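You operate a simulated robot arm through the tools that you are given. There is no shell and no other tool.

Carry out the task below with a simulated two-armed robot. There is one attempt and no reset: what you move stays moved.

## Task
Close and lock the keyboard drawer, then wipe the lint off the cabinet window.
Fine: use the yellow cloth and put it back; leave the window door locked. What is to be rubbed or washed off counts as gone when no trace of it is left.

The check looks at the end state, three seconds after you hand in, the way a careful person would. Anything else that was tipped, shoved, dropped, spilled or broken makes it a failure. Flat cloth is picked up by pressing the open fingertips on it (5 to 10 N) and closing them slowly along it; thin cloth reads only 2 to 8 mm in the jaws.

## Robot
Two 6-joint arms with fingered hands on one trunk that stands fixed in place. Base frame: the origin is at the foot of the trunk, x ahead of it, y to its left, z up. Readings come in m, rad, newtons and seconds.
The left shoulder is at [0.07, 0.191, 1.143], the right one opposite. Payload 4.7 kg a hand.
The tool frame of a hand sits at the grasp point between the pads (the TCP): z along the fingers, y along the line on which they close. The tips reach 0.036 m beyond it. Largest opening 0.12 m; the body of the gripper starts 0.042 m behind the TCP. The gripper is a hand of 5 fingers: y runs from the thumb to the fingers, the wrist lies at [-0.018, -0.113, -0.198] in the tool frame.
Orientation is that of the tool frame in the base frame, as a unit quaternion [w, x, y, z]. With the fingers straight down and the wrist toward the robot, the tool's x, y and z point along [0, 1, 0], [1, 0, 0] and [0, 0, -1] of the base frame.

## Interface
- The arms move only by the tool send_rows. It takes "left_targets", "right_targets" or both (then of equal length, played together; a hand with none holds still); each is a list of rows, each an object of numbers (a shift or turn left out is 0): "dx", "dy", "dz": the shift along the tool's x, y, z in m; "wx", "wy", "wz": the turn, a rotation vector about the tool's x, y, z in rad. In form: [{"dx": .., "dy": .., "dz": .., "wx": .., "wy": .., "wz": ..}, ...]. A call has 1 to 20 rows; each row is the pose to reach, as a shift and turn from the pose commanded when the call began, along the tool's axes at that moment. A row lasts 0.2 s, in which the tool goes at most 0.05 m and 0.15 rad; a call with a longer step from one row to the next is refused whole. Where a pose cannot be reached the arm comes as near as it can. A force on the tool above 40 N (or 10 N above the force at the start of the call, whichever is more), or a blocked arm, ends the call early, and 0.2 s more pass. In this call time passes only in rows, and 0.2 s behind the last. The reply holds the time, the measured pose of the TCP, the force on the tool along the base axes, the opening and the grip force, in the units named above and with some noise, with the torque about the TCP (base axes, N m) and any sound that the robot's microphone picked up.
- Cameras (640 x 400 px; columns grow to the right, rows downward): "scene" is now at [0.125, 0.0537, 1.3936]; the picture's right is [0.57, -0.82, 0.00], its down [-0.28, -0.20, -0.94] and it looks along [0.77, 0.54, -0.35] (base axes); focal length 214 px, centre (320, 200). "left" rides on the left gripper at [-0.073, -0.091, -0.143] in its tool frame; the picture's right is [-0.80, -0.28, 0.53], its down [0.53, -0.73, 0.42] and it looks along [0.27, 0.62, 0.74] (tool axes); focal length 234 px, centre (320, 200). "right" rides on the right gripper at [0.073, -0.091, -0.143] in its tool frame; the picture's right is [-0.80, 0.28, -0.53], its down [-0.53, -0.73, 0.42] and it looks along [-0.27, 0.62, 0.74] (tool axes); focal length 234 px, centre (320, 200). There is no depth. A picture from a camera that has moved, and an enlarged one, comes with that camera's place and axes in the base frame and with its lens.
- grab_frame(camera): a new picture of that camera. It takes no simulated time.
- move_column(by): slides the trunk up (or, below 0, down) by that many m; the arms and the scene camera ride with it, the base frame stays. It gives what a move gives, with no picture.
- curl_fingers(index, middle, ring, little, thumb_bend, thumb_turn, hand): sets how far each is bent, from 0 (flat) to 1 (curled in); at 0.3 the hand is open as for a grip, at 0.7 the pads meet at the TCP. One left out holds its place. A second passes; each finger stops where it meets its share of the squeeze, and holds until it gets a number again. It is the only way to open and close the hand. It gives what a move gives, with no picture; readings hold the bend of each and the force on index, middle, ring, little, thumb and palm. thumb_turn goes from beside the hand (0) to across from the fingers (1), as for a grip.
- pan_tilt(pan, tilt): turns the head with the scene camera to pan (to the left, within 1.501 rad either way) and tilt (down, from -0.506 to 1.204), counted from straight ahead of the robot. It gives what a move gives.
- close_up(camera, box): a new picture of the part [left, top, right, bottom] of that camera's present view, enlarged. It takes no simulated time.
- job_done(): hands the job in; it is judged then, once.

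Places have to be worked out from the pictures, the camera data and where the tool is seen. Open the grippers and draw the arms clear of the work before you hand the job in, unless the task says otherwise.

The tools are called after "Emit:" as a command line: name --argument value ..., lists and objects as JSON in quotes. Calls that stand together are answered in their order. send_rows: Moves the arms, as the interface text tells. Its arguments: {"type":"object","properties":{"left_targets":{"type":"array","items":{"type":"object","properties":{"dx":{"type":"number"},"dy":{"type":"number"},"dz":{"type":"number"},"wx":{"type":"number"},"wy":{"type":"number"},"wz":{"type":"number"}}}},"right_targets":{"type":"array","items":{"type":"object","properties":{"dx":{"type":"number"},"dy":{"type":"number"},"dz":{"type":"number"},"wx":{"type":"number"},"wy":{"type":"number"},"wz":{"type":"number"}}}}},"required":[]} The other tools are called the same way: move_column (by) slides the trunk up or down; curl_fingers (index, middle, ring, little, thumb_bend, thumb_turn, hand) moves the fingers one by one; pan_tilt (pan, tilt) turns the head that bears the scene camera; grab_frame (camera) takes a picture; close_up (camera, box) takes an enlarged picture of a part of a camera's view; job_done () hands the job in.

At the start:

```text
t: 0.0
left_eef_pos: [0.3876, 0.5144, 1.3591]
left_orientation: [0.0, 0.707, 0.707, 0.0]
left_wrist_force: [1.0, 0.8, -0.6]
left_wrist_torque: [0.01, -0.01, -0.02]
left_grip_width: 0.1195
left_gripper_force: 0.1
left_shape: jaw
left_bend: [0.3, 0.3, 0.3, 0.3, 0.3, 0.98]
left_finger forces: [0.0, 0.1, 0.0, 0.0, 0.1, 0.0]
right_eef_pos: [0.7058, 0.0525, 1.4399]
right_orientation: [0.0, 0.707, 0.707, 0.0]
right_wrist_force: [0.2, -0.4, -0.4]
right_wrist_torque: [0.0, 0.03, 0.03]
right_grip_width: 0.1198
right_gripper_force: 0.1
right_shape: jaw
right_bend: [0.3, 0.3, 0.3, 0.3, 0.3, 0.98]
right_finger forces: [0.0, 0.0, 0.1, 0.0, 0.1, 0.0]
trunk travel left (down, up): [-0.62, 0.32]
head pan, tilt: [0.611, 0.354]
```

scene: 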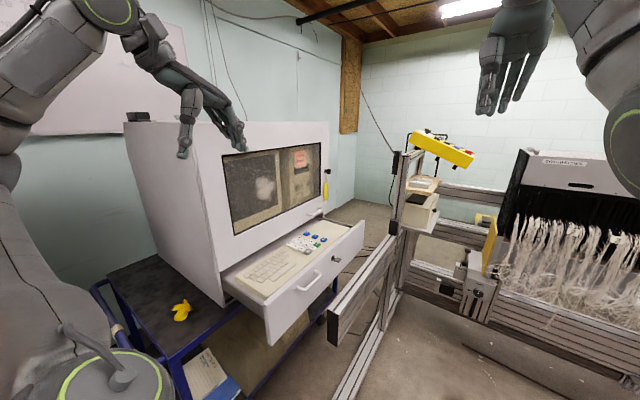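
right: 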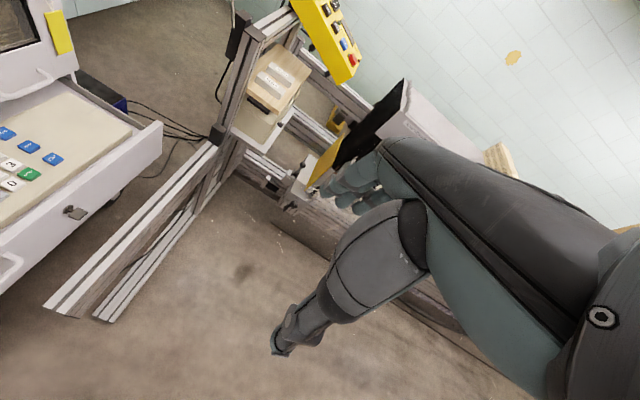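
left: 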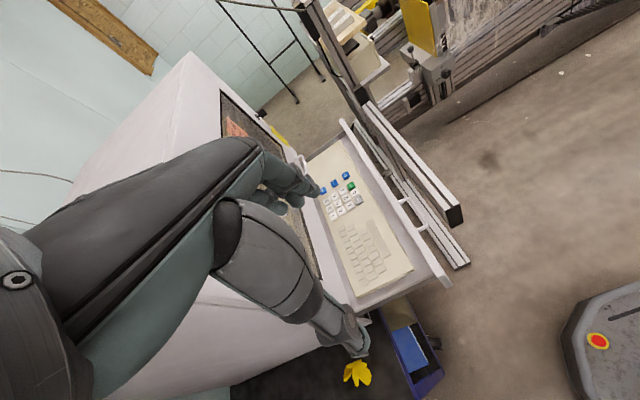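

I start with enlarged views of the cabinet, drawer, cloth and window to understand the layout.

Emit:
close_up --camera "scene" --box '[200, 110, 380, 222]'

Emit:
close_up --camera "scene" --box '[210, 210, 370, 310]'

Emit:
close_up --camera "scene" --box '[120, 260, 280, 360]'

Emit:
close_up --camera "right" --box '[0, 0, 200, 300]'

Emit:
close_up --camera "left" --box '[200, 80, 460, 300]'

```text
3.56 times, centred on (290, 166) of scene
camera zoom: at [0.125, 0.0537, 1.3936], right [0.57, -0.82, 0.0], down [-0.28, -0.2, -0.94], along [0.77, 0.54, -0.35], focal length 763 px, centre (427, 321)
```

zoom: 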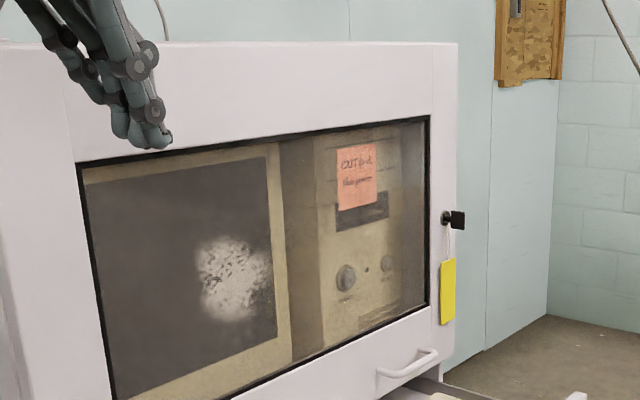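

```text
4.00 times, centred on (290, 260) of scene
camera zoom: at [0.125, 0.0537, 1.3936], right [0.57, -0.82, 0.0], down [-0.28, -0.2, -0.94], along [0.77, 0.54, -0.35], focal length 858 px, centre (440, -40)
```

zoom: 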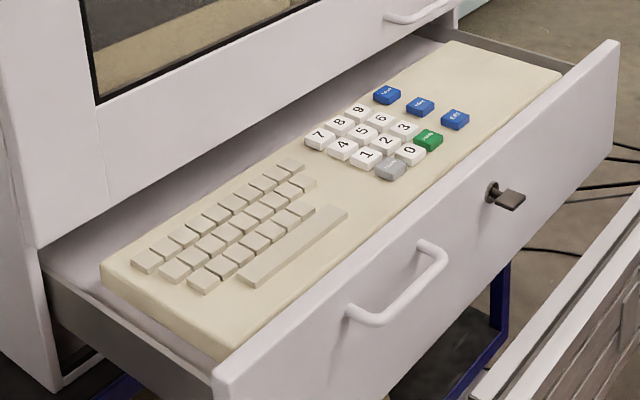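

```text
4.00 times, centred on (200, 310) of scene
camera zoom: at [0.125, 0.0537, 1.3936], right [0.57, -0.82, 0.0], down [-0.28, -0.2, -0.94], along [0.77, 0.54, -0.35], focal length 858 px, centre (800, -240)
```

zoom: 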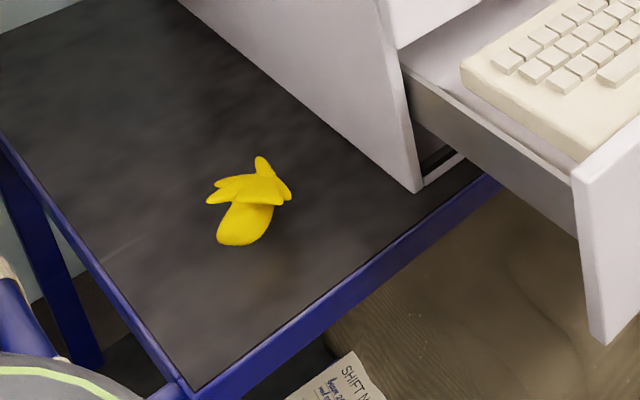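

```text
1.33 times, centred on (100, 150) of right
camera zoom: at [0.6148, 0.1254, 1.5827], right [0.28, -0.8, 0.53], down [-0.73, -0.53, -0.42], along [0.62, -0.27, -0.74], focal length 312 px, centre (613, 267)
```

zoom: 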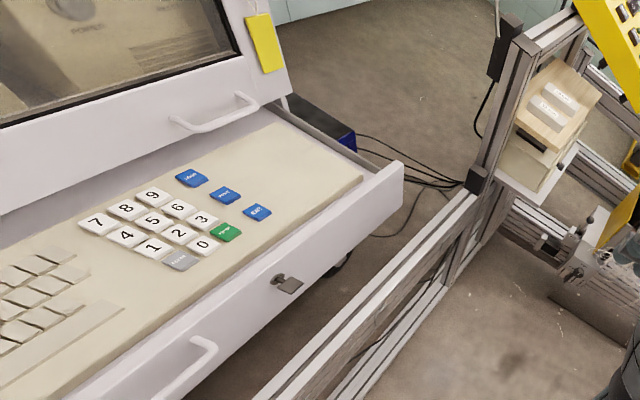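

```text
1.82 times, centred on (330, 190) of left
camera zoom: at [0.2967, 0.4413, 1.5015], right [-0.28, -0.8, -0.53], down [-0.73, 0.53, -0.42], along [0.62, 0.27, -0.74], focal length 426 px, centre (302, 218)
```

zoom: 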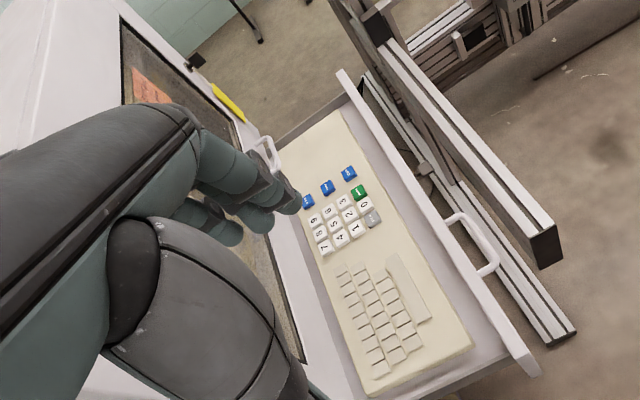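

The cabinet face runs along x and faces -y at about y=0.70. The drawer is open about 0.24 m, its front is near y=0.46, and the cloth is near (0.32, 0.82, 0.71). I zoom in on the locks, lint and cloth next.

Emit:
close_up --camera "scene" --box '[316, 160, 340, 175]'

Emit:
close_up --camera "scene" --box '[320, 250, 352, 270]'

Emit:
close_up --camera "scene" --box '[160, 292, 208, 322]'

Emit:
close_up --camera "scene" --box '[240, 165, 296, 210]'

Emit:
close_up --camera "scene" --box '[310, 150, 340, 220]'

```text
16.00 times, centred on (328, 168) of scene
camera zoom: at [0.125, 0.0537, 1.3936], right [0.57, -0.82, 0.0], down [-0.28, -0.2, -0.94], along [0.77, 0.54, -0.35], focal length 3432 px, centre (192, 720)
```

zoom: 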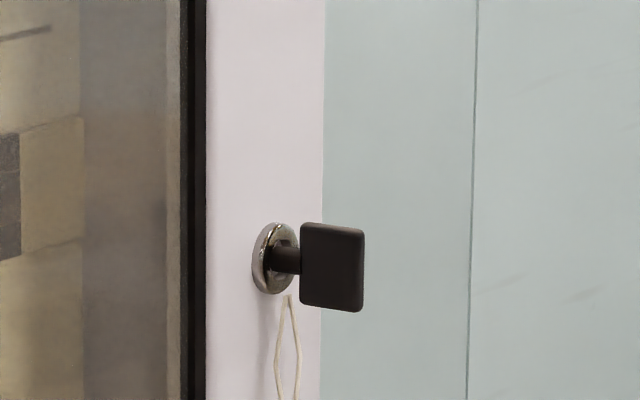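

```text
16.00 times, centred on (336, 260) of scene
camera zoom: at [0.125, 0.0537, 1.3936], right [0.57, -0.82, 0.0], down [-0.28, -0.2, -0.94], along [0.77, 0.54, -0.35], focal length 3432 px, centre (64, -760)
```

zoom: 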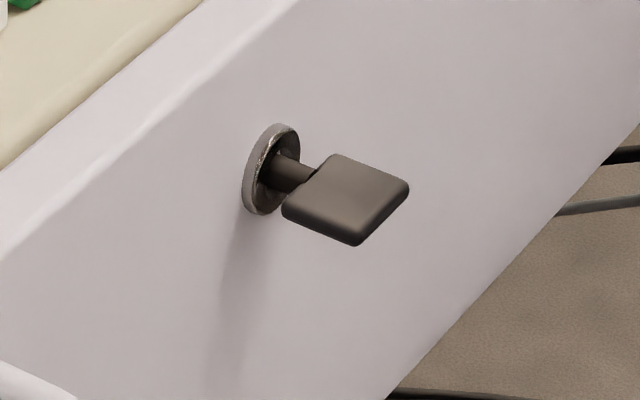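

```text
13.33 times, centred on (184, 307) of scene
camera zoom: at [0.125, 0.0537, 1.3936], right [0.57, -0.82, 0.0], down [-0.28, -0.2, -0.94], along [0.77, 0.54, -0.35], focal length 2860 px, centre (2133, -1227)
```

zoom: 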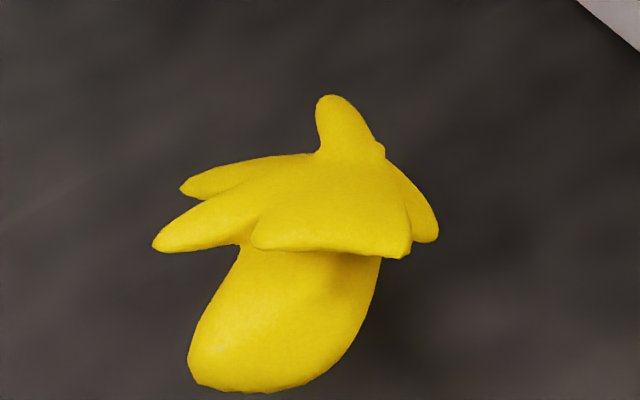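

```text
8.89 times, centred on (268, 188) of scene
camera zoom: at [0.125, 0.0537, 1.3936], right [0.57, -0.82, 0.0], down [-0.28, -0.2, -0.94], along [0.77, 0.54, -0.35], focal length 1906 px, centre (782, 311)
```

zoom: 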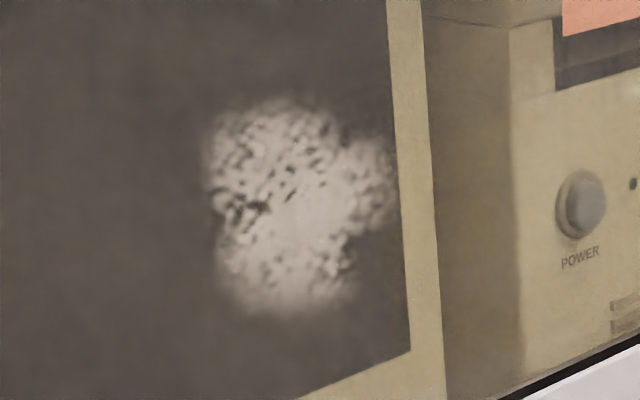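

```text
5.71 times, centred on (325, 185) of scene
camera zoom: at [0.125, 0.0537, 1.3936], right [0.57, -0.82, 0.0], down [-0.28, -0.2, -0.94], along [0.77, 0.54, -0.35], focal length 1226 px, centre (291, 286)
```

zoom: 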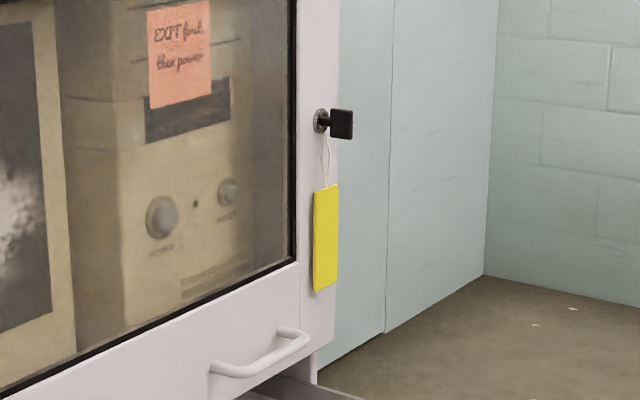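

The door key's bow is vertical (locked) and the drawer key's bow is horizontal. I check the note on the lower shelf and the rest of the surroundings.

Emit:
close_up --camera "scene" --box '[170, 330, 250, 400]'

Emit:
close_up --camera "scene" --box '[286, 145, 326, 170]'

Emit:
pan_tilt --pan 1.1 --tilt 0.75

Emit:
grab_frame --camera "scene"

```text
5.71 times, centred on (210, 365) of scene
camera zoom: at [0.125, 0.0537, 1.3936], right [0.57, -0.82, 0.0], down [-0.28, -0.2, -0.94], along [0.77, 0.54, -0.35], focal length 1226 px, centre (949, -743)
```

zoom: 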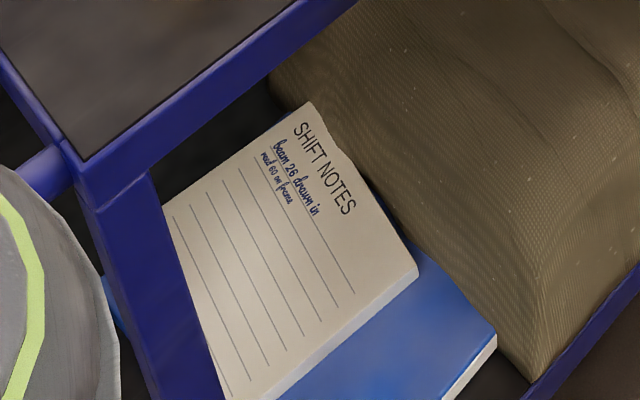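

```text
16.00 times, centred on (306, 158) of scene
camera zoom: at [0.125, 0.0537, 1.3936], right [0.57, -0.82, 0.0], down [-0.28, -0.2, -0.94], along [0.77, 0.54, -0.35], focal length 3432 px, centre (544, 880)
```

zoom: 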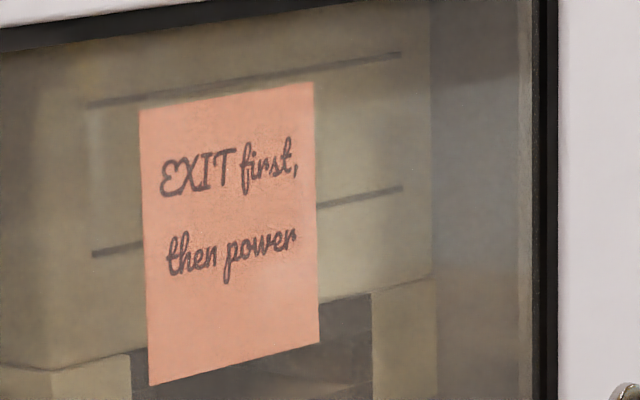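

```text
t: 0.9
left_eef_pos: [0.3872, 0.5146, 1.3582]
left_orientation: [0.0, 0.707, 0.707, 0.0]
left_wrist_force: [-1.2, 0.0, 0.3]
left_wrist_torque: [-0.04, 0.0, 0.0]
left_grip_width: 0.1193
left_gripper_force: 0.0
left_shape: jaw
left_bend: [0.3, 0.3, 0.3, 0.3, 0.3, 0.98]
left_finger forces: [0.1, 0.0, 0.0, 0.0, 0.1, 0.0]
right_eef_pos: [0.7069, 0.0523, 1.4407]
right_orientation: [0.001, 0.708, 0.707, 0.0]
right_wrist_force: [0.5, -0.6, -0.2]
right_wrist_torque: [0.0, -0.01, -0.01]
right_grip_width: 0.1199
right_gripper_force: 0.0
right_shape: jaw
right_bend: [0.3, 0.3, 0.3, 0.3, 0.3, 0.98]
right_finger forces: [0.1, 0.0, 0.1, 0.0, 0.1, 0.1]
trunk travel left (down, up): [-0.62, 0.32]
head pan, tilt: [1.1, 0.75]
```

```text
taken
camera scene: at [0.0865, 0.0741, 1.3584], right [0.89, -0.45, 0.0], down [-0.31, -0.61, -0.73], along [0.33, 0.65, -0.68], focal length 214 px, centre (320, 200)
```

scene: 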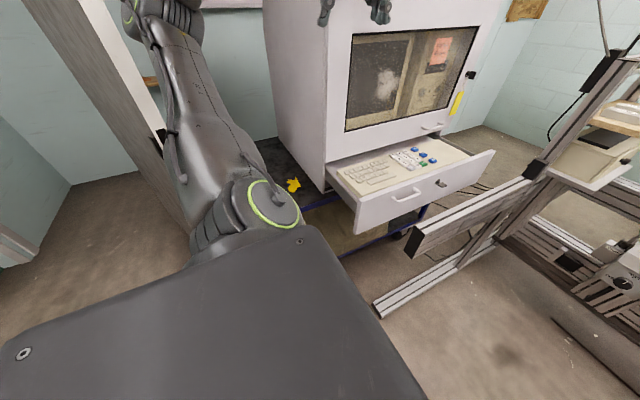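

The notes hold nothing more to act on. I turn the right hand in place so its camera looks at the drawer, lock and window, as a second viewpoint well clear of the work.

Emit:
send_rows --right_targets '[{"wz": -0.14}, {"wz": -0.28}, {"wz": -0.42}, {"wz": -0.56}, {"wz": -0.7}, {"wz": -0.84}, {"wz": -0.98}, {"wz": -1.12}, {"wz": -1.25}]'

Emit:
grab_frame --camera "right"

Emit:
pan_tilt --pan 0.75 --tilt 0.45

Emit:
grab_frame --camera "scene"

```text
t: 2.9
left_eef_pos: [0.3879, 0.5146, 1.358]
left_orientation: [-0.001, 0.707, 0.707, 0.0]
left_wrist_force: [0.1, -0.4, 0.6]
left_wrist_torque: [-0.01, 0.01, 0.02]
left_grip_width: 0.1196
left_gripper_force: 0.0
left_shape: jaw
left_bend: [0.3, 0.3, 0.3, 0.3, 0.3, 0.98]
left_finger forces: [0.0, 0.1, 0.0, 0.0, 0.0, 0.0]
right_eef_pos: [0.6889, 0.0422, 1.4249]
right_orientation: [-0.001, 0.158, 0.987, 0.0]
right_wrist_force: [0.7, 0.9, -0.5]
right_wrist_torque: [0.04, 0.03, -0.01]
right_grip_width: 0.1192
right_gripper_force: 0.0
right_shape: jaw
right_bend: [0.3, 0.3, 0.3, 0.3, 0.3, 0.98]
right_finger forces: [0.0, 0.0, 0.0, 0.0, 0.0, 0.0]
right hand out of reach, approached as far as the arm can: row 7, 8, 9
trunk travel left (down, up): [-0.62, 0.32]
head pan, tilt: [1.1, 0.75]
```

```text
taken
camera right: at [0.5915, -0.0205, 1.5674], right [0.85, 0.01, 0.53], down [0.28, -0.86, -0.42], along [0.45, 0.51, -0.74], focal length 234 px, centre (320, 200)
```

right: 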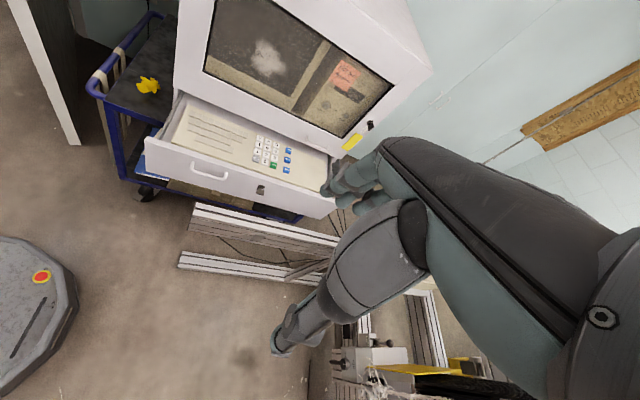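

```text
t: 3.8
left_eef_pos: [0.3886, 0.5144, 1.3576]
left_orientation: [0.0, 0.707, 0.708, 0.0]
left_wrist_force: [0.3, 0.9, -0.9]
left_wrist_torque: [-0.02, -0.02, 0.01]
left_grip_width: 0.1198
left_gripper_force: 0.0
left_shape: jaw
left_bend: [0.3, 0.3, 0.3, 0.3, 0.3, 0.98]
left_finger forces: [0.0, 0.1, 0.0, 0.0, 0.0, 0.0]
right_eef_pos: [0.6902, 0.0426, 1.425]
right_orientation: [0.0, 0.16, 0.987, 0.0]
right_wrist_force: [0.0, -0.4, -0.3]
right_wrist_torque: [0.01, 0.0, -0.03]
right_grip_width: 0.1197
right_gripper_force: 0.1
right_shape: jaw
right_bend: [0.3, 0.3, 0.3, 0.3, 0.3, 0.98]
right_finger forces: [0.0, 0.0, 0.0, 0.0, 0.1, 0.0]
trunk travel left (down, up): [-0.62, 0.32]
head pan, tilt: [0.75, 0.45]
```

```text
taken
camera scene: at [0.1159, 0.0631, 1.3847], right [0.68, -0.73, 0.0], down [-0.32, -0.3, -0.9], along [0.66, 0.61, -0.44], focal length 214 px, centre (320, 200)
```

scene: 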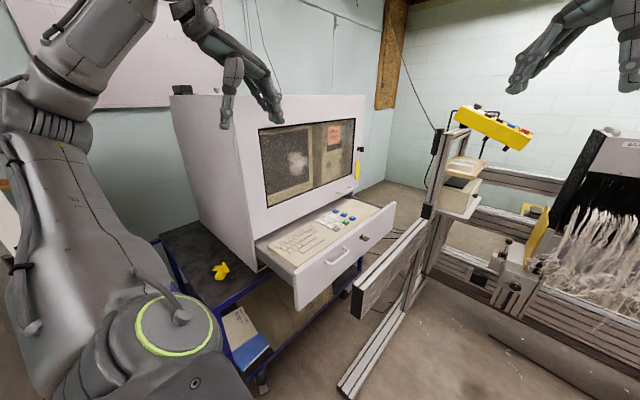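

The right camera now covers the whole work area. I zoom in on matching features in both views to triangulate them.

Emit:
close_up --camera "right" --box '[130, 80, 346, 215]'

Emit:
close_up --camera "scene" --box '[240, 185, 416, 295]'

Emit:
close_up --camera "right" --box '[190, 0, 400, 140]'

Emit:
close_up --camera "scene" --box '[240, 110, 380, 210]'

Emit:
close_up --camera "right" --box '[120, 60, 184, 104]'

```text
2.96 times, centred on (238, 148) of right
camera zoom: at [0.5914, -0.0201, 1.5675], right [0.85, 0.01, 0.53], down [0.27, -0.86, -0.42], along [0.45, 0.5, -0.74], focal length 694 px, centre (563, 356)
```

zoom: 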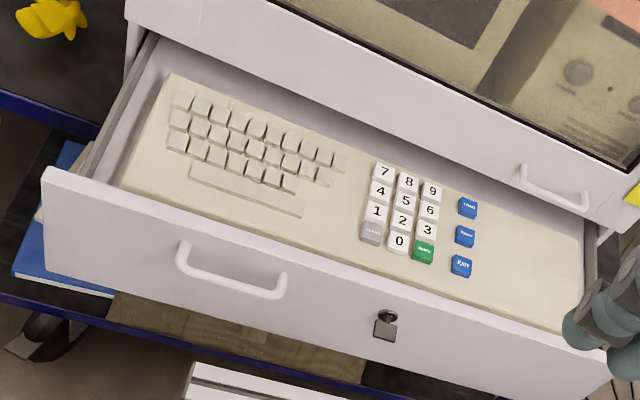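

```text
3.64 times, centred on (328, 240) of scene
camera zoom: at [0.1159, 0.0631, 1.3847], right [0.68, -0.73, 0.0], down [-0.32, -0.3, -0.9], along [0.66, 0.61, -0.44], focal length 780 px, centre (291, 54)
```

zoom: 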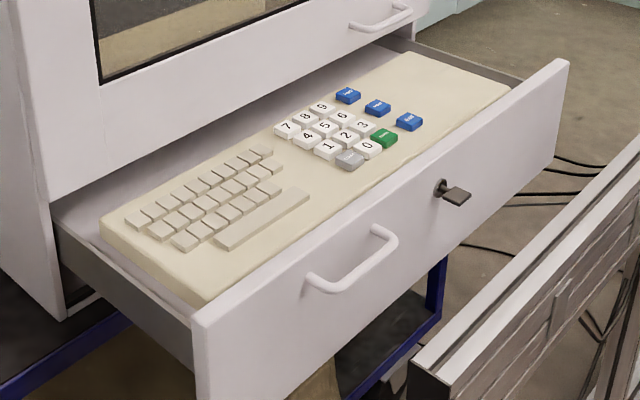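

```text
2.86 times, centred on (295, 70) of right
camera zoom: at [0.5914, -0.0201, 1.5675], right [0.85, 0.01, 0.53], down [0.27, -0.86, -0.42], along [0.45, 0.5, -0.74], focal length 669 px, centre (391, 571)
```

zoom: 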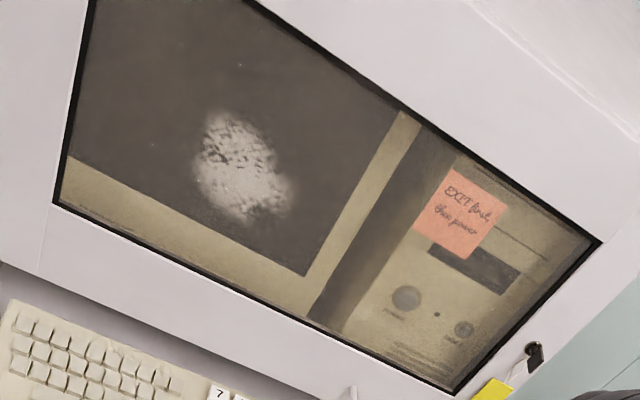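

```text
4.00 times, centred on (310, 160) of scene
camera zoom: at [0.1159, 0.0631, 1.3847], right [0.68, -0.73, 0.0], down [-0.32, -0.3, -0.9], along [0.66, 0.61, -0.44], focal length 858 px, centre (360, 360)
```

zoom: 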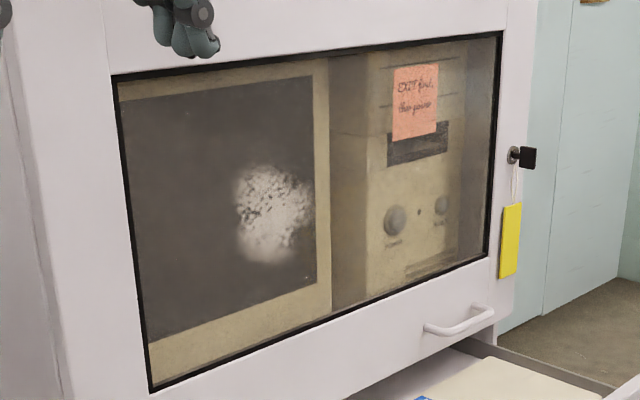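

```text
9.09 times, centred on (152, 82) of right
camera zoom: at [0.5914, -0.0201, 1.5675], right [0.85, 0.01, 0.53], down [0.27, -0.86, -0.42], along [0.45, 0.5, -0.74], focal length 2129 px, centre (1847, 1273)
```

zoom: 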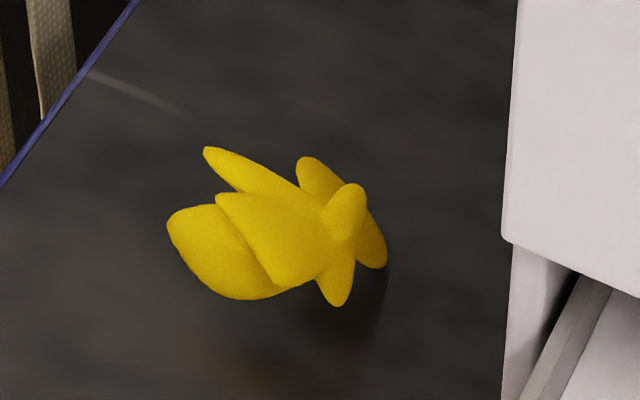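

Triangulation gives:
- drawer panel at y≈0.457, x 0.42–1.115, top z≈0.893
- lock at (0.781, 0.446, 0.846)
- handle centre x≈0.604
- loom beam in front at y<0.349, top z≈0.79
- window plane y≈0.685

I bring the left hand to a staging pose over the beam with its fingers pointing toward +y.

Emit:
send_rows --left_targets '[{"dx": -0.0103, "dy": 0.0208, "dz": 0.0205, "wx": 0.0806, "wy": 0.0806, "wz": 0.0806}, {"dx": -0.0205, "dy": 0.0416, "dz": 0.0411, "wx": 0.1612, "wy": 0.1612, "wz": 0.1612}, {"dx": -0.0308, "dy": 0.0624, "dz": 0.0616, "wx": 0.2418, "wy": 0.2418, "wz": 0.2418}, {"dx": -0.0411, "dy": 0.0832, "dz": 0.0821, "wx": 0.3224, "wy": 0.3224, "wz": 0.3224}, {"dx": -0.0513, "dy": 0.104, "dz": 0.1027, "wx": 0.403, "wy": 0.403, "wz": 0.403}, {"dx": -0.0616, "dy": 0.1248, "dz": 0.1232, "wx": 0.4836, "wy": 0.4836, "wz": 0.4836}, {"dx": -0.0719, "dy": 0.1456, "dz": 0.1437, "wx": 0.5642, "wy": 0.5642, "wz": 0.5642}, {"dx": -0.0821, "dy": 0.1664, "dz": 0.1643, "wx": 0.6448, "wy": 0.6448, "wz": 0.6448}]'

Emit:
grab_frame --camera "scene"

Emit:
grab_frame --camera "right"

Emit:
grab_frame --camera "left"

```text
t: 5.6
left_eef_pos: [0.428, 0.5496, 1.1701]
left_orientation: [-0.432, 0.817, 0.382, 0.002]
left_wrist_force: [-0.9, -0.3, 0.2]
left_wrist_torque: [0.01, -0.02, -0.04]
left_grip_width: 0.1199
left_gripper_force: 0.1
left_shape: jaw
left_bend: [0.3, 0.3, 0.3, 0.3, 0.3, 0.98]
left_finger forces: [0.1, 0.1, 0.0, 0.1, 0.0, 0.0]
left hand out of reach, approached as far as the arm can: row 4, 5, 6, 7, 8
right_eef_pos: [0.6894, 0.0429, 1.4242]
right_orientation: [0.0, 0.16, 0.987, 0.0]
right_wrist_force: [-0.3, -0.4, -0.2]
right_wrist_torque: [-0.01, 0.02, 0.0]
right_grip_width: 0.1198
right_gripper_force: 0.1
right_shape: jaw
right_bend: [0.3, 0.3, 0.3, 0.3, 0.3, 0.98]
right_finger forces: [0.0, 0.0, 0.1, 0.0, 0.1, 0.0]
trunk travel left (down, up): [-0.62, 0.32]
head pan, tilt: [0.75, 0.45]
```

```text
taken
camera scene: at [0.1163, 0.0632, 1.3847], right [0.68, -0.73, 0.0], down [-0.32, -0.3, -0.9], along [0.66, 0.61, -0.44], focal length 214 px, centre (320, 200)
```

scene: 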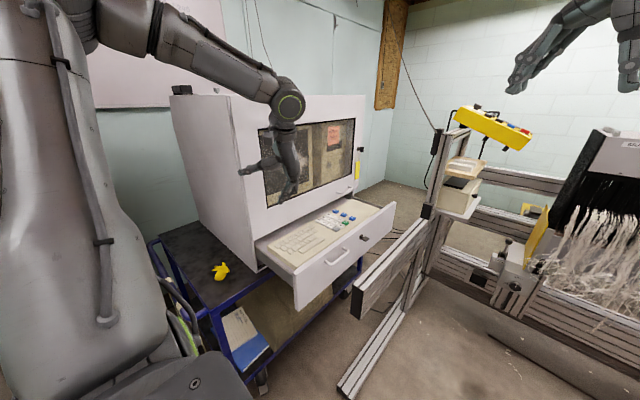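

```text
taken
camera right: at [0.5918, -0.0199, 1.5674], right [0.85, 0.01, 0.53], down [0.27, -0.86, -0.42], along [0.45, 0.5, -0.74], focal length 234 px, centre (320, 200)
```

right: 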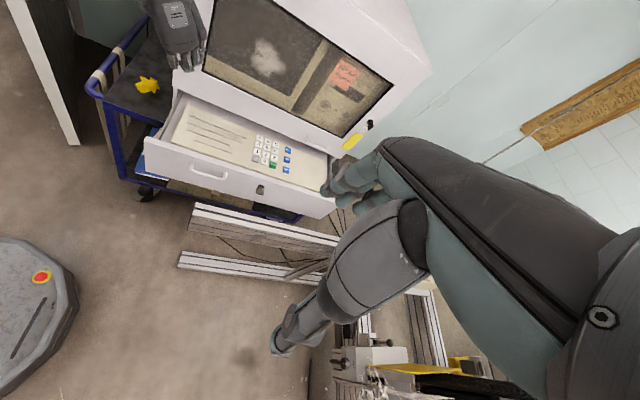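

```text
taken
camera left: at [0.3664, 0.433, 1.2997], right [-0.92, -0.04, -0.4], down [-0.22, 0.88, 0.43], along [0.33, 0.48, -0.81], focal length 234 px, centre (320, 200)
```

left: 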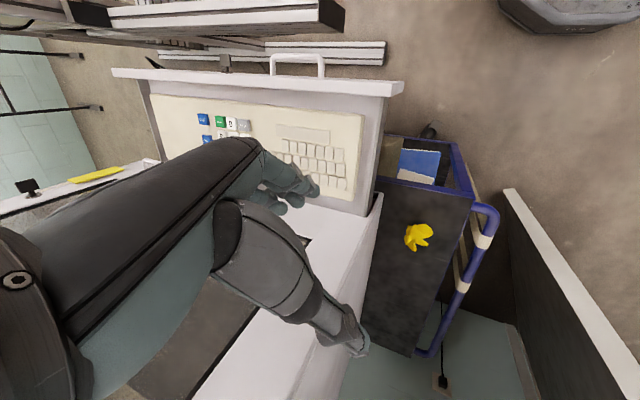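

The orientation followed but the position stopped short, at (0.428, 0.55, 1.17). I send one zero row to see whether the commanded pose is the requested one or the achieved one.

Emit:
send_rows --left_targets '[{"dx": 0}, {"dx": 0}]'

```text
t: 6.2
left_eef_pos: [0.4275, 0.5498, 1.1698]
left_orientation: [-0.431, 0.817, 0.383, 0.001]
left_wrist_force: [0.4, -0.3, -0.8]
left_wrist_torque: [0.01, -0.01, 0.02]
left_grip_width: 0.1197
left_gripper_force: 0.1
left_shape: jaw
left_bend: [0.3, 0.3, 0.3, 0.3, 0.3, 0.98]
left_finger forces: [0.0, 0.0, 0.1, 0.0, 0.1, 0.0]
right_eef_pos: [0.6878, 0.0436, 1.4237]
right_orientation: [0.001, 0.16, 0.987, 0.0]
right_wrist_force: [0.9, 0.2, -0.2]
right_wrist_torque: [-0.01, 0.0, 0.0]
right_grip_width: 0.1199
right_gripper_force: 0.1
right_shape: jaw
right_bend: [0.3, 0.3, 0.3, 0.3, 0.3, 0.98]
right_finger forces: [0.0, 0.0, 0.0, 0.0, 0.0, 0.0]
trunk travel left (down, up): [-0.62, 0.32]
head pan, tilt: [0.75, 0.45]
```

The commanded pose is the achieved one. I test a pure +X, -Y shift from here without turning.

Emit:
send_rows --left_targets '[{"dx": 0.0283, "dy": 0.025, "dz": -0.0131}, {"dx": 0.0566, "dy": 0.0501, "dz": -0.0262}, {"dx": 0.085, "dy": 0.0751, "dz": -0.0392}]'

Emit:
grab_frame --camera "scene"

```text
t: 7.0
left_eef_pos: [0.4662, 0.5975, 1.1624]
left_orientation: [-0.432, 0.816, 0.384, 0.0]
left_wrist_force: [0.3, 0.1, 0.2]
left_wrist_torque: [0.0, -0.02, 0.03]
left_grip_width: 0.1195
left_gripper_force: 0.1
left_shape: jaw
left_bend: [0.3, 0.3, 0.3, 0.3, 0.3, 0.98]
left_finger forces: [0.1, 0.0, 0.0, 0.0, 0.0, 0.0]
left hand out of reach, approached as far as the arm can: row 1, 2, 3
right_eef_pos: [0.6893, 0.0447, 1.4222]
right_orientation: [0.0, 0.16, 0.987, 0.0]
right_wrist_force: [0.5, 0.4, -0.1]
right_wrist_torque: [0.04, 0.0, 0.0]
right_grip_width: 0.1196
right_gripper_force: 0.1
right_shape: jaw
right_bend: [0.3, 0.3, 0.3, 0.3, 0.3, 0.98]
right_finger forces: [0.0, 0.1, 0.1, 0.1, 0.0, 0.0]
trunk travel left (down, up): [-0.62, 0.32]
head pan, tilt: [0.75, 0.45]
```

```text
taken
camera scene: at [0.1164, 0.0632, 1.3847], right [0.68, -0.73, 0.0], down [-0.32, -0.3, -0.9], along [0.66, 0.61, -0.44], focal length 214 px, centre (320, 200)
```

scene: 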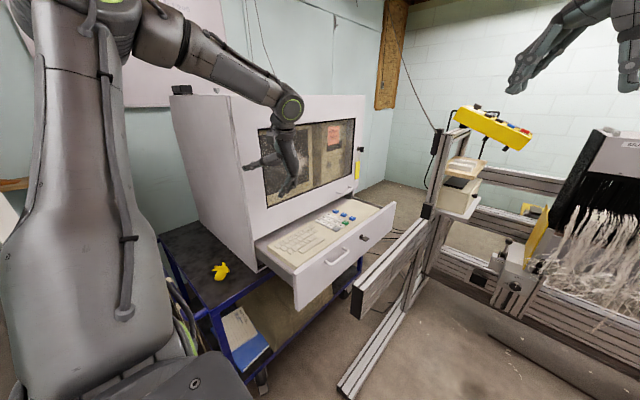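

Asking for +X slid it toward +Y, so this mid-turn orientation sits at a joint limit. I back off from the cabinet and turn instead to the more natural pose: fingers +Y, thumb toward the robot (tool y=+X).

Emit:
send_rows --left_targets '[{"dx": -0.0044, "dy": 0.0068, "dz": -0.0082, "wx": 0.0006, "wy": 0.0906, "wz": -0.1024}, {"dx": -0.0089, "dy": 0.0136, "dz": -0.0164, "wx": 0.0011, "wy": 0.1811, "wz": -0.2049}, {"dx": -0.0133, "dy": 0.0203, "dz": -0.0247, "wx": 0.0017, "wy": 0.2717, "wz": -0.3073}, {"dx": -0.0178, "dy": 0.0271, "dz": -0.0329, "wx": 0.0022, "wy": 0.3622, "wz": -0.4098}, {"dx": -0.0222, "dy": 0.0339, "dz": -0.0411, "wx": 0.0028, "wy": 0.4528, "wz": -0.5122}, {"dx": -0.0267, "dy": 0.0407, "dz": -0.0493, "wx": 0.0033, "wy": 0.5433, "wz": -0.6147}, {"dx": -0.0311, "dy": 0.0474, "dz": -0.0576, "wx": 0.0039, "wy": 0.6339, "wz": -0.7171}, {"dx": -0.0356, "dy": 0.0542, "dz": -0.0658, "wx": 0.0044, "wy": 0.7244, "wz": -0.8196}, {"dx": -0.04, "dy": 0.061, "dz": -0.074, "wx": 0.005, "wy": 0.815, "wz": -0.922}]'

Emit:
grab_frame --camera "scene"

Emit:
grab_frame --camera "right"

```text
t: 9.0
left_eef_pos: [0.4623, 0.597, 1.1968]
left_orientation: [0.501, -0.5, -0.501, -0.499]
left_wrist_force: [0.4, -0.3, -0.7]
left_wrist_torque: [0.01, 0.02, -0.03]
left_grip_width: 0.1196
left_gripper_force: 0.0
left_shape: jaw
left_bend: [0.3, 0.3, 0.3, 0.3, 0.3, 0.98]
left_finger forces: [0.0, 0.1, 0.1, 0.0, 0.0, 0.0]
left hand out of reach, approached as far as the arm can: row 1, 2, 3, 4, 5, 6, 7, 8, 9
right_eef_pos: [0.6909, 0.0432, 1.4242]
right_orientation: [0.0, 0.16, 0.987, 0.0]
right_wrist_force: [0.9, -0.9, 0.4]
right_wrist_torque: [0.01, 0.03, 0.01]
right_grip_width: 0.1196
right_gripper_force: 0.0
right_shape: jaw
right_bend: [0.3, 0.3, 0.3, 0.3, 0.3, 0.98]
right_finger forces: [0.1, 0.0, 0.0, 0.0, 0.1, 0.0]
trunk travel left (down, up): [-0.62, 0.32]
head pan, tilt: [0.75, 0.45]
```

```text
taken
camera scene: at [0.1166, 0.0632, 1.3847], right [0.68, -0.73, 0.0], down [-0.32, -0.3, -0.9], along [0.66, 0.61, -0.44], focal length 214 px, centre (320, 200)
```

scene: 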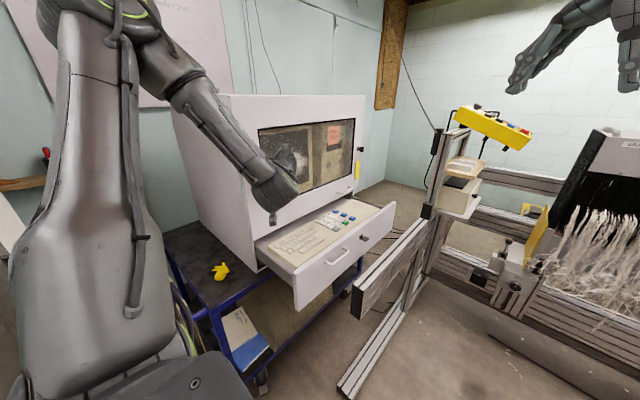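

```text
taken
camera right: at [0.5922, -0.02, 1.5671], right [0.85, 0.01, 0.52], down [0.27, -0.86, -0.42], along [0.45, 0.5, -0.74], focal length 234 px, centre (320, 200)
```

right: 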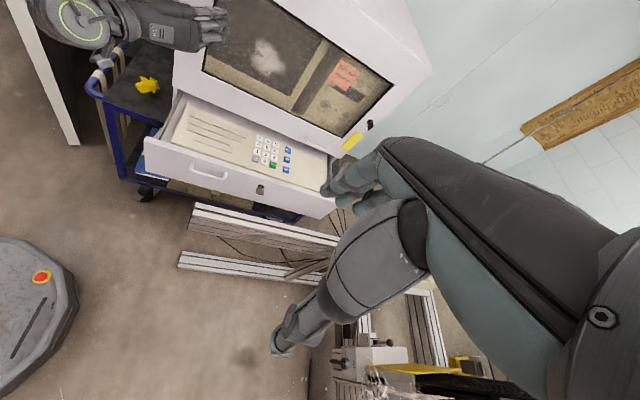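

The orientation is reached, but the hand is too close in: the flange is only about 0.35 m from the shoulder. I extend in +X along the cabinet at constant y to get into the comfortable range.

Emit:
send_rows --left_targets '[{"dy": 0.03, "dz": -0.01}, {"dy": 0.06, "dz": -0.02}, {"dy": 0.09, "dz": -0.03}, {"dy": 0.12, "dz": -0.04}, {"dy": 0.15, "dz": -0.05}]'

```text
t: 10.2
left_eef_pos: [0.5161, 0.6349, 1.2161]
left_orientation: [0.502, -0.499, -0.501, -0.499]
left_wrist_force: [0.3, -0.3, -0.3]
left_wrist_torque: [0.03, 0.03, 0.0]
left_grip_width: 0.1198
left_gripper_force: 0.0
left_shape: jaw
left_bend: [0.3, 0.3, 0.3, 0.3, 0.3, 0.98]
left_finger forces: [0.1, 0.0, 0.1, 0.0, 0.1, 0.0]
left hand out of reach, approached as far as the arm can: row 1, 2, 3, 4, 5
right_eef_pos: [0.6896, 0.0428, 1.4248]
right_orientation: [0.0, 0.16, 0.987, 0.0]
right_wrist_force: [-0.1, 0.4, 0.1]
right_wrist_torque: [0.01, 0.0, 0.03]
right_grip_width: 0.1197
right_gripper_force: 0.0
right_shape: jaw
right_bend: [0.3, 0.3, 0.3, 0.3, 0.3, 0.98]
right_finger forces: [0.0, 0.1, 0.0, 0.1, 0.0, 0.0]
trunk travel left (down, up): [-0.62, 0.32]
head pan, tilt: [0.75, 0.45]
```

The residuals show the arm is limited when the hand points too far outward (+Y) relative to the arm plane. I rotate back toward fingers-down while pulling away from the window; fingers-down works for pushing the drawer.

Emit:
send_rows --left_targets '[{"dz": -0.015, "wy": -0.143}, {"dz": -0.03, "wy": -0.286}, {"dz": -0.05, "wy": -0.429}, {"dz": -0.07, "dy": 0.01, "wy": -0.572}, {"dz": -0.09, "dy": 0.02, "wy": -0.715}, {"dz": -0.11, "dy": 0.03, "wy": -0.858}, {"dz": -0.13, "dy": 0.04, "wy": -1.0}, {"dz": -0.15, "dy": 0.05, "wy": -1.143}, {"dz": -0.17, "dy": 0.06, "wy": -1.286}, {"dz": -0.19, "dy": 0.07, "wy": -1.429}, {"dz": -0.21, "dy": 0.08, "wy": -1.571}]'

Emit:
grab_frame --camera "scene"

```text
t: 12.6
left_eef_pos: [0.5581, 0.457, 1.208]
left_orientation: [0.001, 0.706, 0.708, -0.001]
left_wrist_force: [-0.5, -0.1, -0.5]
left_wrist_torque: [-0.04, 0.03, 0.01]
left_grip_width: 0.1197
left_gripper_force: 0.1
left_shape: jaw
left_bend: [0.3, 0.3, 0.3, 0.3, 0.3, 0.98]
left_finger forces: [0.0, 0.0, 0.0, 0.1, 0.0, 0.0]
left hand out of reach, approached as far as the arm can: row 1, 2, 3, 4, 5, 6, 7, 8, 9, 10, 11
right_eef_pos: [0.6891, 0.0419, 1.4238]
right_orientation: [0.0, 0.16, 0.987, 0.0]
right_wrist_force: [0.3, -0.2, 0.1]
right_wrist_torque: [0.0, 0.0, 0.0]
right_grip_width: 0.1197
right_gripper_force: 0.1
right_shape: jaw
right_bend: [0.3, 0.3, 0.3, 0.3, 0.3, 0.98]
right_finger forces: [0.0, 0.0, 0.0, 0.1, 0.0, 0.1]
trunk travel left (down, up): [-0.62, 0.32]
head pan, tilt: [0.75, 0.45]
```

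```text
taken
camera scene: at [0.1164, 0.0629, 1.3847], right [0.68, -0.73, 0.0], down [-0.32, -0.3, -0.9], along [0.66, 0.61, -0.44], focal length 214 px, centre (320, 200)
```

scene: 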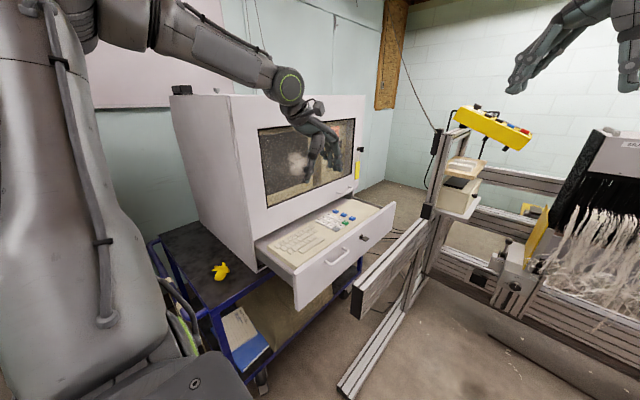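

Now fingers-down at (0.558, 0.457, 1.208) but still short of the request in the (+X, -Y) direction. I test a plain translation from here.

Emit:
send_rows --left_targets '[{"dy": 0.02, "dx": -0.01}, {"dy": 0.04, "dx": -0.02}, {"dy": 0.06, "dx": -0.03}, {"dy": 0.08, "dx": -0.04}]'

```text
t: 13.6
left_eef_pos: [0.5633, 0.4653, 1.1991]
left_orientation: [0.0, 0.705, 0.709, -0.001]
left_wrist_force: [0.0, 0.2, 0.0]
left_wrist_torque: [-0.01, -0.04, -0.03]
left_grip_width: 0.1199
left_gripper_force: 0.0
left_shape: jaw
left_bend: [0.3, 0.3, 0.3, 0.3, 0.3, 0.98]
left_finger forces: [0.0, 0.1, 0.0, 0.0, 0.1, 0.1]
left hand out of reach, approached as far as the arm can: row 1, 2, 3, 4
right_eef_pos: [0.6901, 0.0435, 1.4241]
right_orientation: [-0.001, 0.16, 0.987, -0.001]
right_wrist_force: [0.3, -0.7, -0.5]
right_wrist_torque: [0.01, -0.02, 0.02]
right_grip_width: 0.1197
right_gripper_force: 0.1
right_shape: jaw
right_bend: [0.3, 0.3, 0.3, 0.3, 0.3, 0.98]
right_finger forces: [0.0, 0.1, 0.1, 0.1, 0.1, 0.1]
trunk travel left (down, up): [-0.62, 0.32]
head pan, tilt: [0.75, 0.45]
```

The same (+X, -Y) direction stays blocked, perhaps because the raised elbow is close to the trunk. I test whether a lower hand frees it, staying above the drawer (tips at about 0.96).

Emit:
send_rows --left_targets '[{"dx": -0.01, "dy": -0.01, "dz": 0.035}, {"dx": -0.02, "dy": -0.02, "dz": 0.07}, {"dx": -0.03, "dy": -0.03, "dz": 0.105}, {"dx": -0.04, "dy": -0.04, "dz": 0.14}, {"dx": -0.05, "dy": -0.05, "dz": 0.175}, {"dx": -0.06, "dy": -0.06, "dz": 0.2}]'

Emit:
grab_frame --camera "scene"

Emit:
grab_frame --camera "right"

```text
t: 15.0
left_eef_pos: [0.4981, 0.4123, 1.0055]
left_orientation: [0.001, 0.706, 0.709, -0.002]
left_wrist_force: [0.1, 0.7, -0.6]
left_wrist_torque: [0.01, -0.05, -0.01]
left_grip_width: 0.1195
left_gripper_force: 0.0
left_shape: jaw
left_bend: [0.3, 0.3, 0.3, 0.3, 0.3, 0.98]
left_finger forces: [0.0, 0.0, 0.1, 0.0, 0.0, 0.0]
left hand out of reach, approached as far as the arm can: row 5, 6
right_eef_pos: [0.6891, 0.0427, 1.4245]
right_orientation: [-0.001, 0.161, 0.987, -0.001]
right_wrist_force: [0.0, -0.4, -0.4]
right_wrist_torque: [0.0, -0.01, 0.0]
right_grip_width: 0.1196
right_gripper_force: 0.1
right_shape: jaw
right_bend: [0.3, 0.3, 0.3, 0.3, 0.3, 0.98]
right_finger forces: [0.0, 0.1, 0.0, 0.0, 0.1, 0.1]
trunk travel left (down, up): [-0.62, 0.32]
head pan, tilt: [0.75, 0.45]
```

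```text
taken
camera scene: at [0.1161, 0.0634, 1.3848], right [0.68, -0.73, 0.0], down [-0.32, -0.3, -0.9], along [0.66, 0.61, -0.44], focal length 214 px, centre (320, 200)
```

scene: 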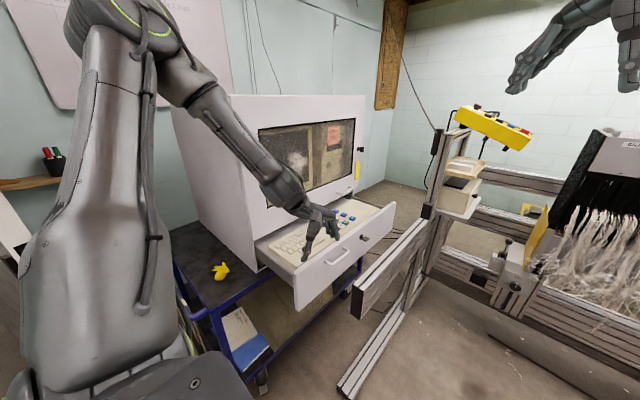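

```text
taken
camera right: at [0.5915, -0.0196, 1.5675], right [0.85, 0.01, 0.53], down [0.27, -0.86, -0.42], along [0.45, 0.5, -0.74], focal length 234 px, centre (320, 200)
```

right: 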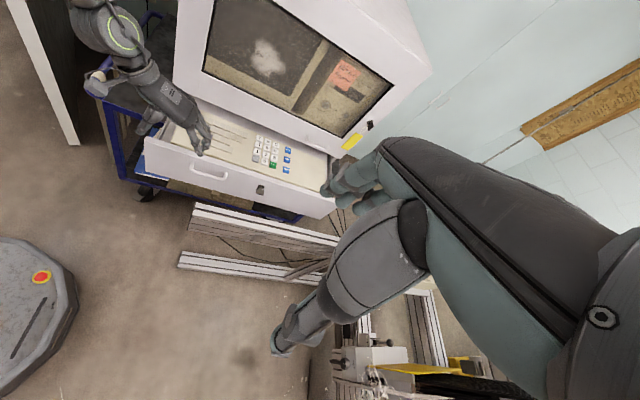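

The stuck azimuth of the left wrist is always about 35°, yet the right arm started 23° inward of its own shoulder, so this looks like an arm-branch problem. I turn the head to see how the left arm is folded.

Emit:
pan_tilt --pan 1.3 --tilt 0.1

Emit:
grab_frame --camera "scene"

Emit:
grab_frame --camera "left"

```text
t: 15.9
left_eef_pos: [0.4977, 0.4119, 1.0067]
left_orientation: [0.0, 0.705, 0.71, -0.001]
left_wrist_force: [-0.1, -0.6, -0.8]
left_wrist_torque: [-0.01, -0.01, 0.0]
left_grip_width: 0.1199
left_gripper_force: 0.0
left_shape: jaw
left_bend: [0.3, 0.3, 0.3, 0.3, 0.3, 0.98]
left_finger forces: [0.1, 0.1, 0.0, 0.0, 0.0, 0.0]
right_eef_pos: [0.6888, 0.043, 1.4245]
right_orientation: [-0.001, 0.16, 0.987, 0.0]
right_wrist_force: [-0.8, 0.3, -0.3]
right_wrist_torque: [0.01, 0.03, -0.02]
right_grip_width: 0.1195
right_gripper_force: 0.1
right_shape: jaw
right_bend: [0.3, 0.3, 0.3, 0.3, 0.3, 0.98]
right_finger forces: [0.0, 0.0, 0.0, 0.1, 0.1, 0.0]
trunk travel left (down, up): [-0.62, 0.32]
head pan, tilt: [1.3, 0.099]
```

```text
taken
camera scene: at [0.0736, 0.089, 1.4173], right [0.96, -0.27, 0.0], down [-0.03, -0.1, -0.99], along [0.27, 0.96, -0.1], focal length 214 px, centre (320, 200)
```

scene: 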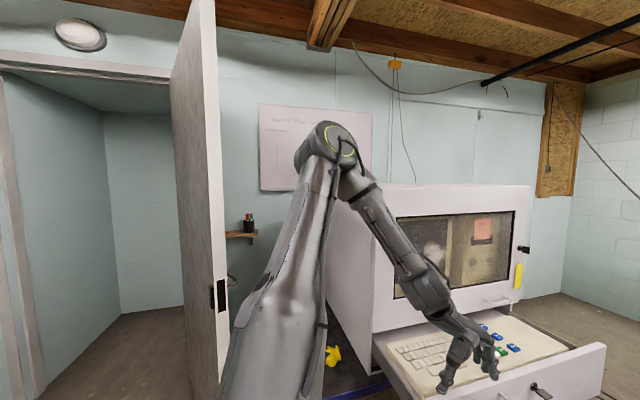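

```text
taken
camera left: at [0.4073, 0.3386, 1.15], right [-0.28, -0.81, -0.52], down [-0.74, 0.53, -0.42], along [0.62, 0.27, -0.74], focal length 234 px, centre (320, 200)
```

left: 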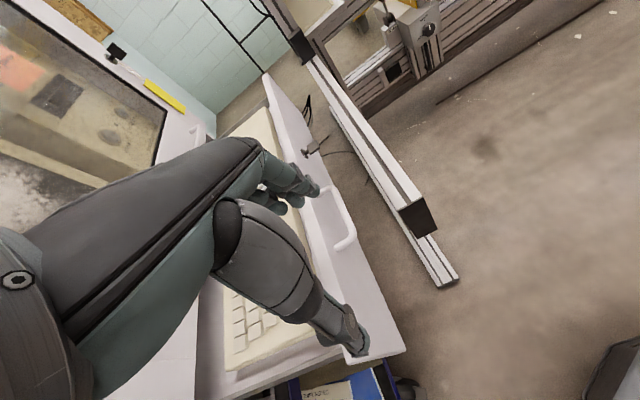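

The arm is elbow-up with the elbow cap facing inward. I test whether yawing the hand clockwise, seen from above, while moving inward frees the motion.

Emit:
send_rows --left_targets '[{"dx": -0.01, "dy": 0.03, "wz": 0.12}, {"dx": -0.02, "dy": 0.06, "wz": 0.24}, {"dx": -0.03, "dy": 0.09, "wz": 0.36}, {"dx": -0.04, "dy": 0.12, "wz": 0.48}, {"dx": -0.05, "dy": 0.15, "wz": 0.6}]'

```text
t: 17.3
left_eef_pos: [0.5206, 0.4633, 1.0398]
left_orientation: [-0.038, 0.811, 0.583, -0.018]
left_wrist_force: [0.5, -1.0, 0.0]
left_wrist_torque: [0.01, 0.01, 0.04]
left_grip_width: 0.1196
left_gripper_force: 0.0
left_shape: jaw
left_bend: [0.3, 0.3, 0.3, 0.3, 0.3, 0.98]
left_finger forces: [0.0, 0.1, 0.0, 0.0, 0.0, 0.0]
left hand out of reach, approached as far as the arm can: row 1, 2, 3, 4, 5
right_eef_pos: [0.689, 0.0416, 1.4234]
right_orientation: [-0.001, 0.161, 0.987, 0.0]
right_wrist_force: [-0.8, -0.6, 0.6]
right_wrist_torque: [0.05, 0.01, -0.01]
right_grip_width: 0.1198
right_gripper_force: 0.1
right_shape: jaw
right_bend: [0.3, 0.3, 0.3, 0.3, 0.3, 0.98]
right_finger forces: [0.0, 0.1, 0.0, 0.1, 0.0, 0.0]
trunk travel left (down, up): [-0.62, 0.32]
head pan, tilt: [1.3, 0.099]
stopped in row 5 (left hand): the arm was blocked; the commanded pose is now the measured one
```

The call ended "blocked" with no contact force. I take a look at the arm again.

Emit:
grab_frame --camera "scene"

Emit:
grab_frame --camera "right"

Emit:
grab_frame --camera "left"

```text
taken
camera scene: at [0.0742, 0.0875, 1.4174], right [0.96, -0.27, 0.0], down [-0.03, -0.09, -1.0], along [0.27, 0.96, -0.1], focal length 214 px, centre (320, 200)
```

scene: 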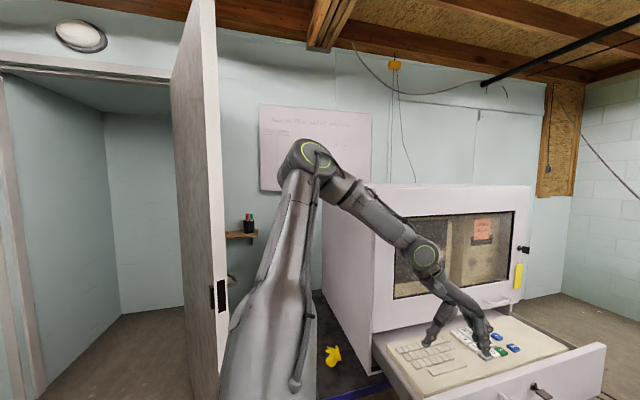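

```text
taken
camera right: at [0.5921, -0.0219, 1.5672], right [0.85, 0.01, 0.52], down [0.27, -0.86, -0.43], along [0.45, 0.51, -0.74], focal length 234 px, centre (320, 200)
```

right: 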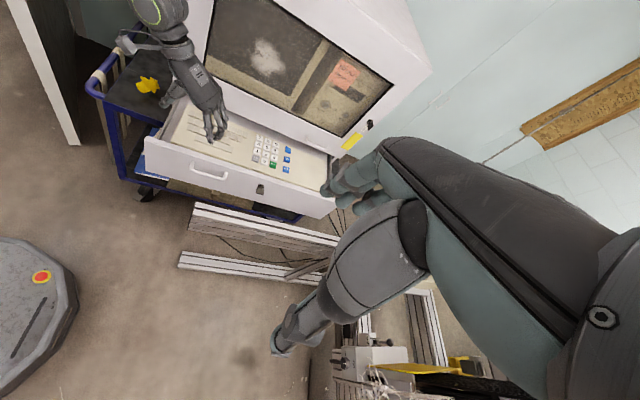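

```text
taken
camera left: at [0.4224, 0.4166, 1.189], right [-0.56, -0.65, -0.51], down [-0.55, 0.75, -0.35], along [0.62, 0.08, -0.78], focal length 234 px, centre (320, 200)
```

left: 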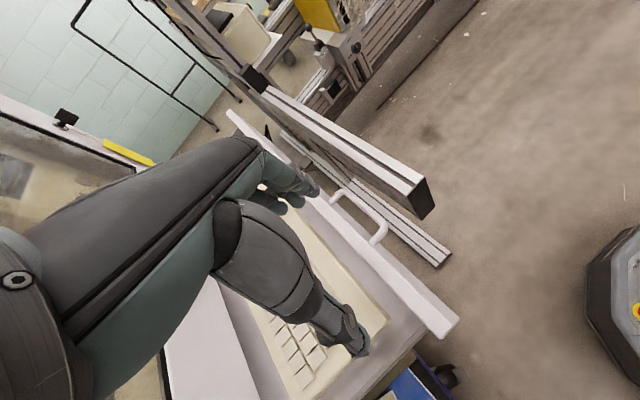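

I try a pure inward pan: TCP and hand turned together by -0.1 rad about the shoulder's vertical axis. This isolates whether the pan joint itself is the limit.

Emit:
send_rows --left_targets '[{"dx": -0.018, "dy": 0.019, "dz": -0.002, "wx": -0.0008, "wy": 0.0042, "wz": 0.05}, {"dx": -0.0359, "dy": 0.0381, "dz": -0.0037, "wx": -0.0015, "wy": 0.0083, "wz": 0.0995}]'

```text
t: 17.9
left_eef_pos: [0.5315, 0.4281, 1.0431]
left_orientation: [-0.037, 0.839, 0.543, -0.016]
left_wrist_force: [-0.8, -0.6, -0.2]
left_wrist_torque: [0.01, -0.05, 0.01]
left_grip_width: 0.1197
left_gripper_force: 0.1
left_shape: jaw
left_bend: [0.3, 0.3, 0.3, 0.3, 0.3, 0.98]
left_finger forces: [0.0, 0.1, 0.0, 0.0, 0.0, 0.1]
left hand out of reach, approached as far as the arm can: row 2
right_eef_pos: [0.6886, 0.0422, 1.4255]
right_orientation: [0.0, 0.16, 0.987, 0.0]
right_wrist_force: [-0.5, 0.3, 0.3]
right_wrist_torque: [0.0, -0.02, 0.04]
right_grip_width: 0.1199
right_gripper_force: 0.0
right_shape: jaw
right_bend: [0.3, 0.3, 0.3, 0.3, 0.3, 0.98]
right_finger forces: [0.0, 0.0, 0.0, 0.1, 0.0, 0.1]
trunk travel left (down, up): [-0.62, 0.32]
head pan, tilt: [1.3, 0.099]
```

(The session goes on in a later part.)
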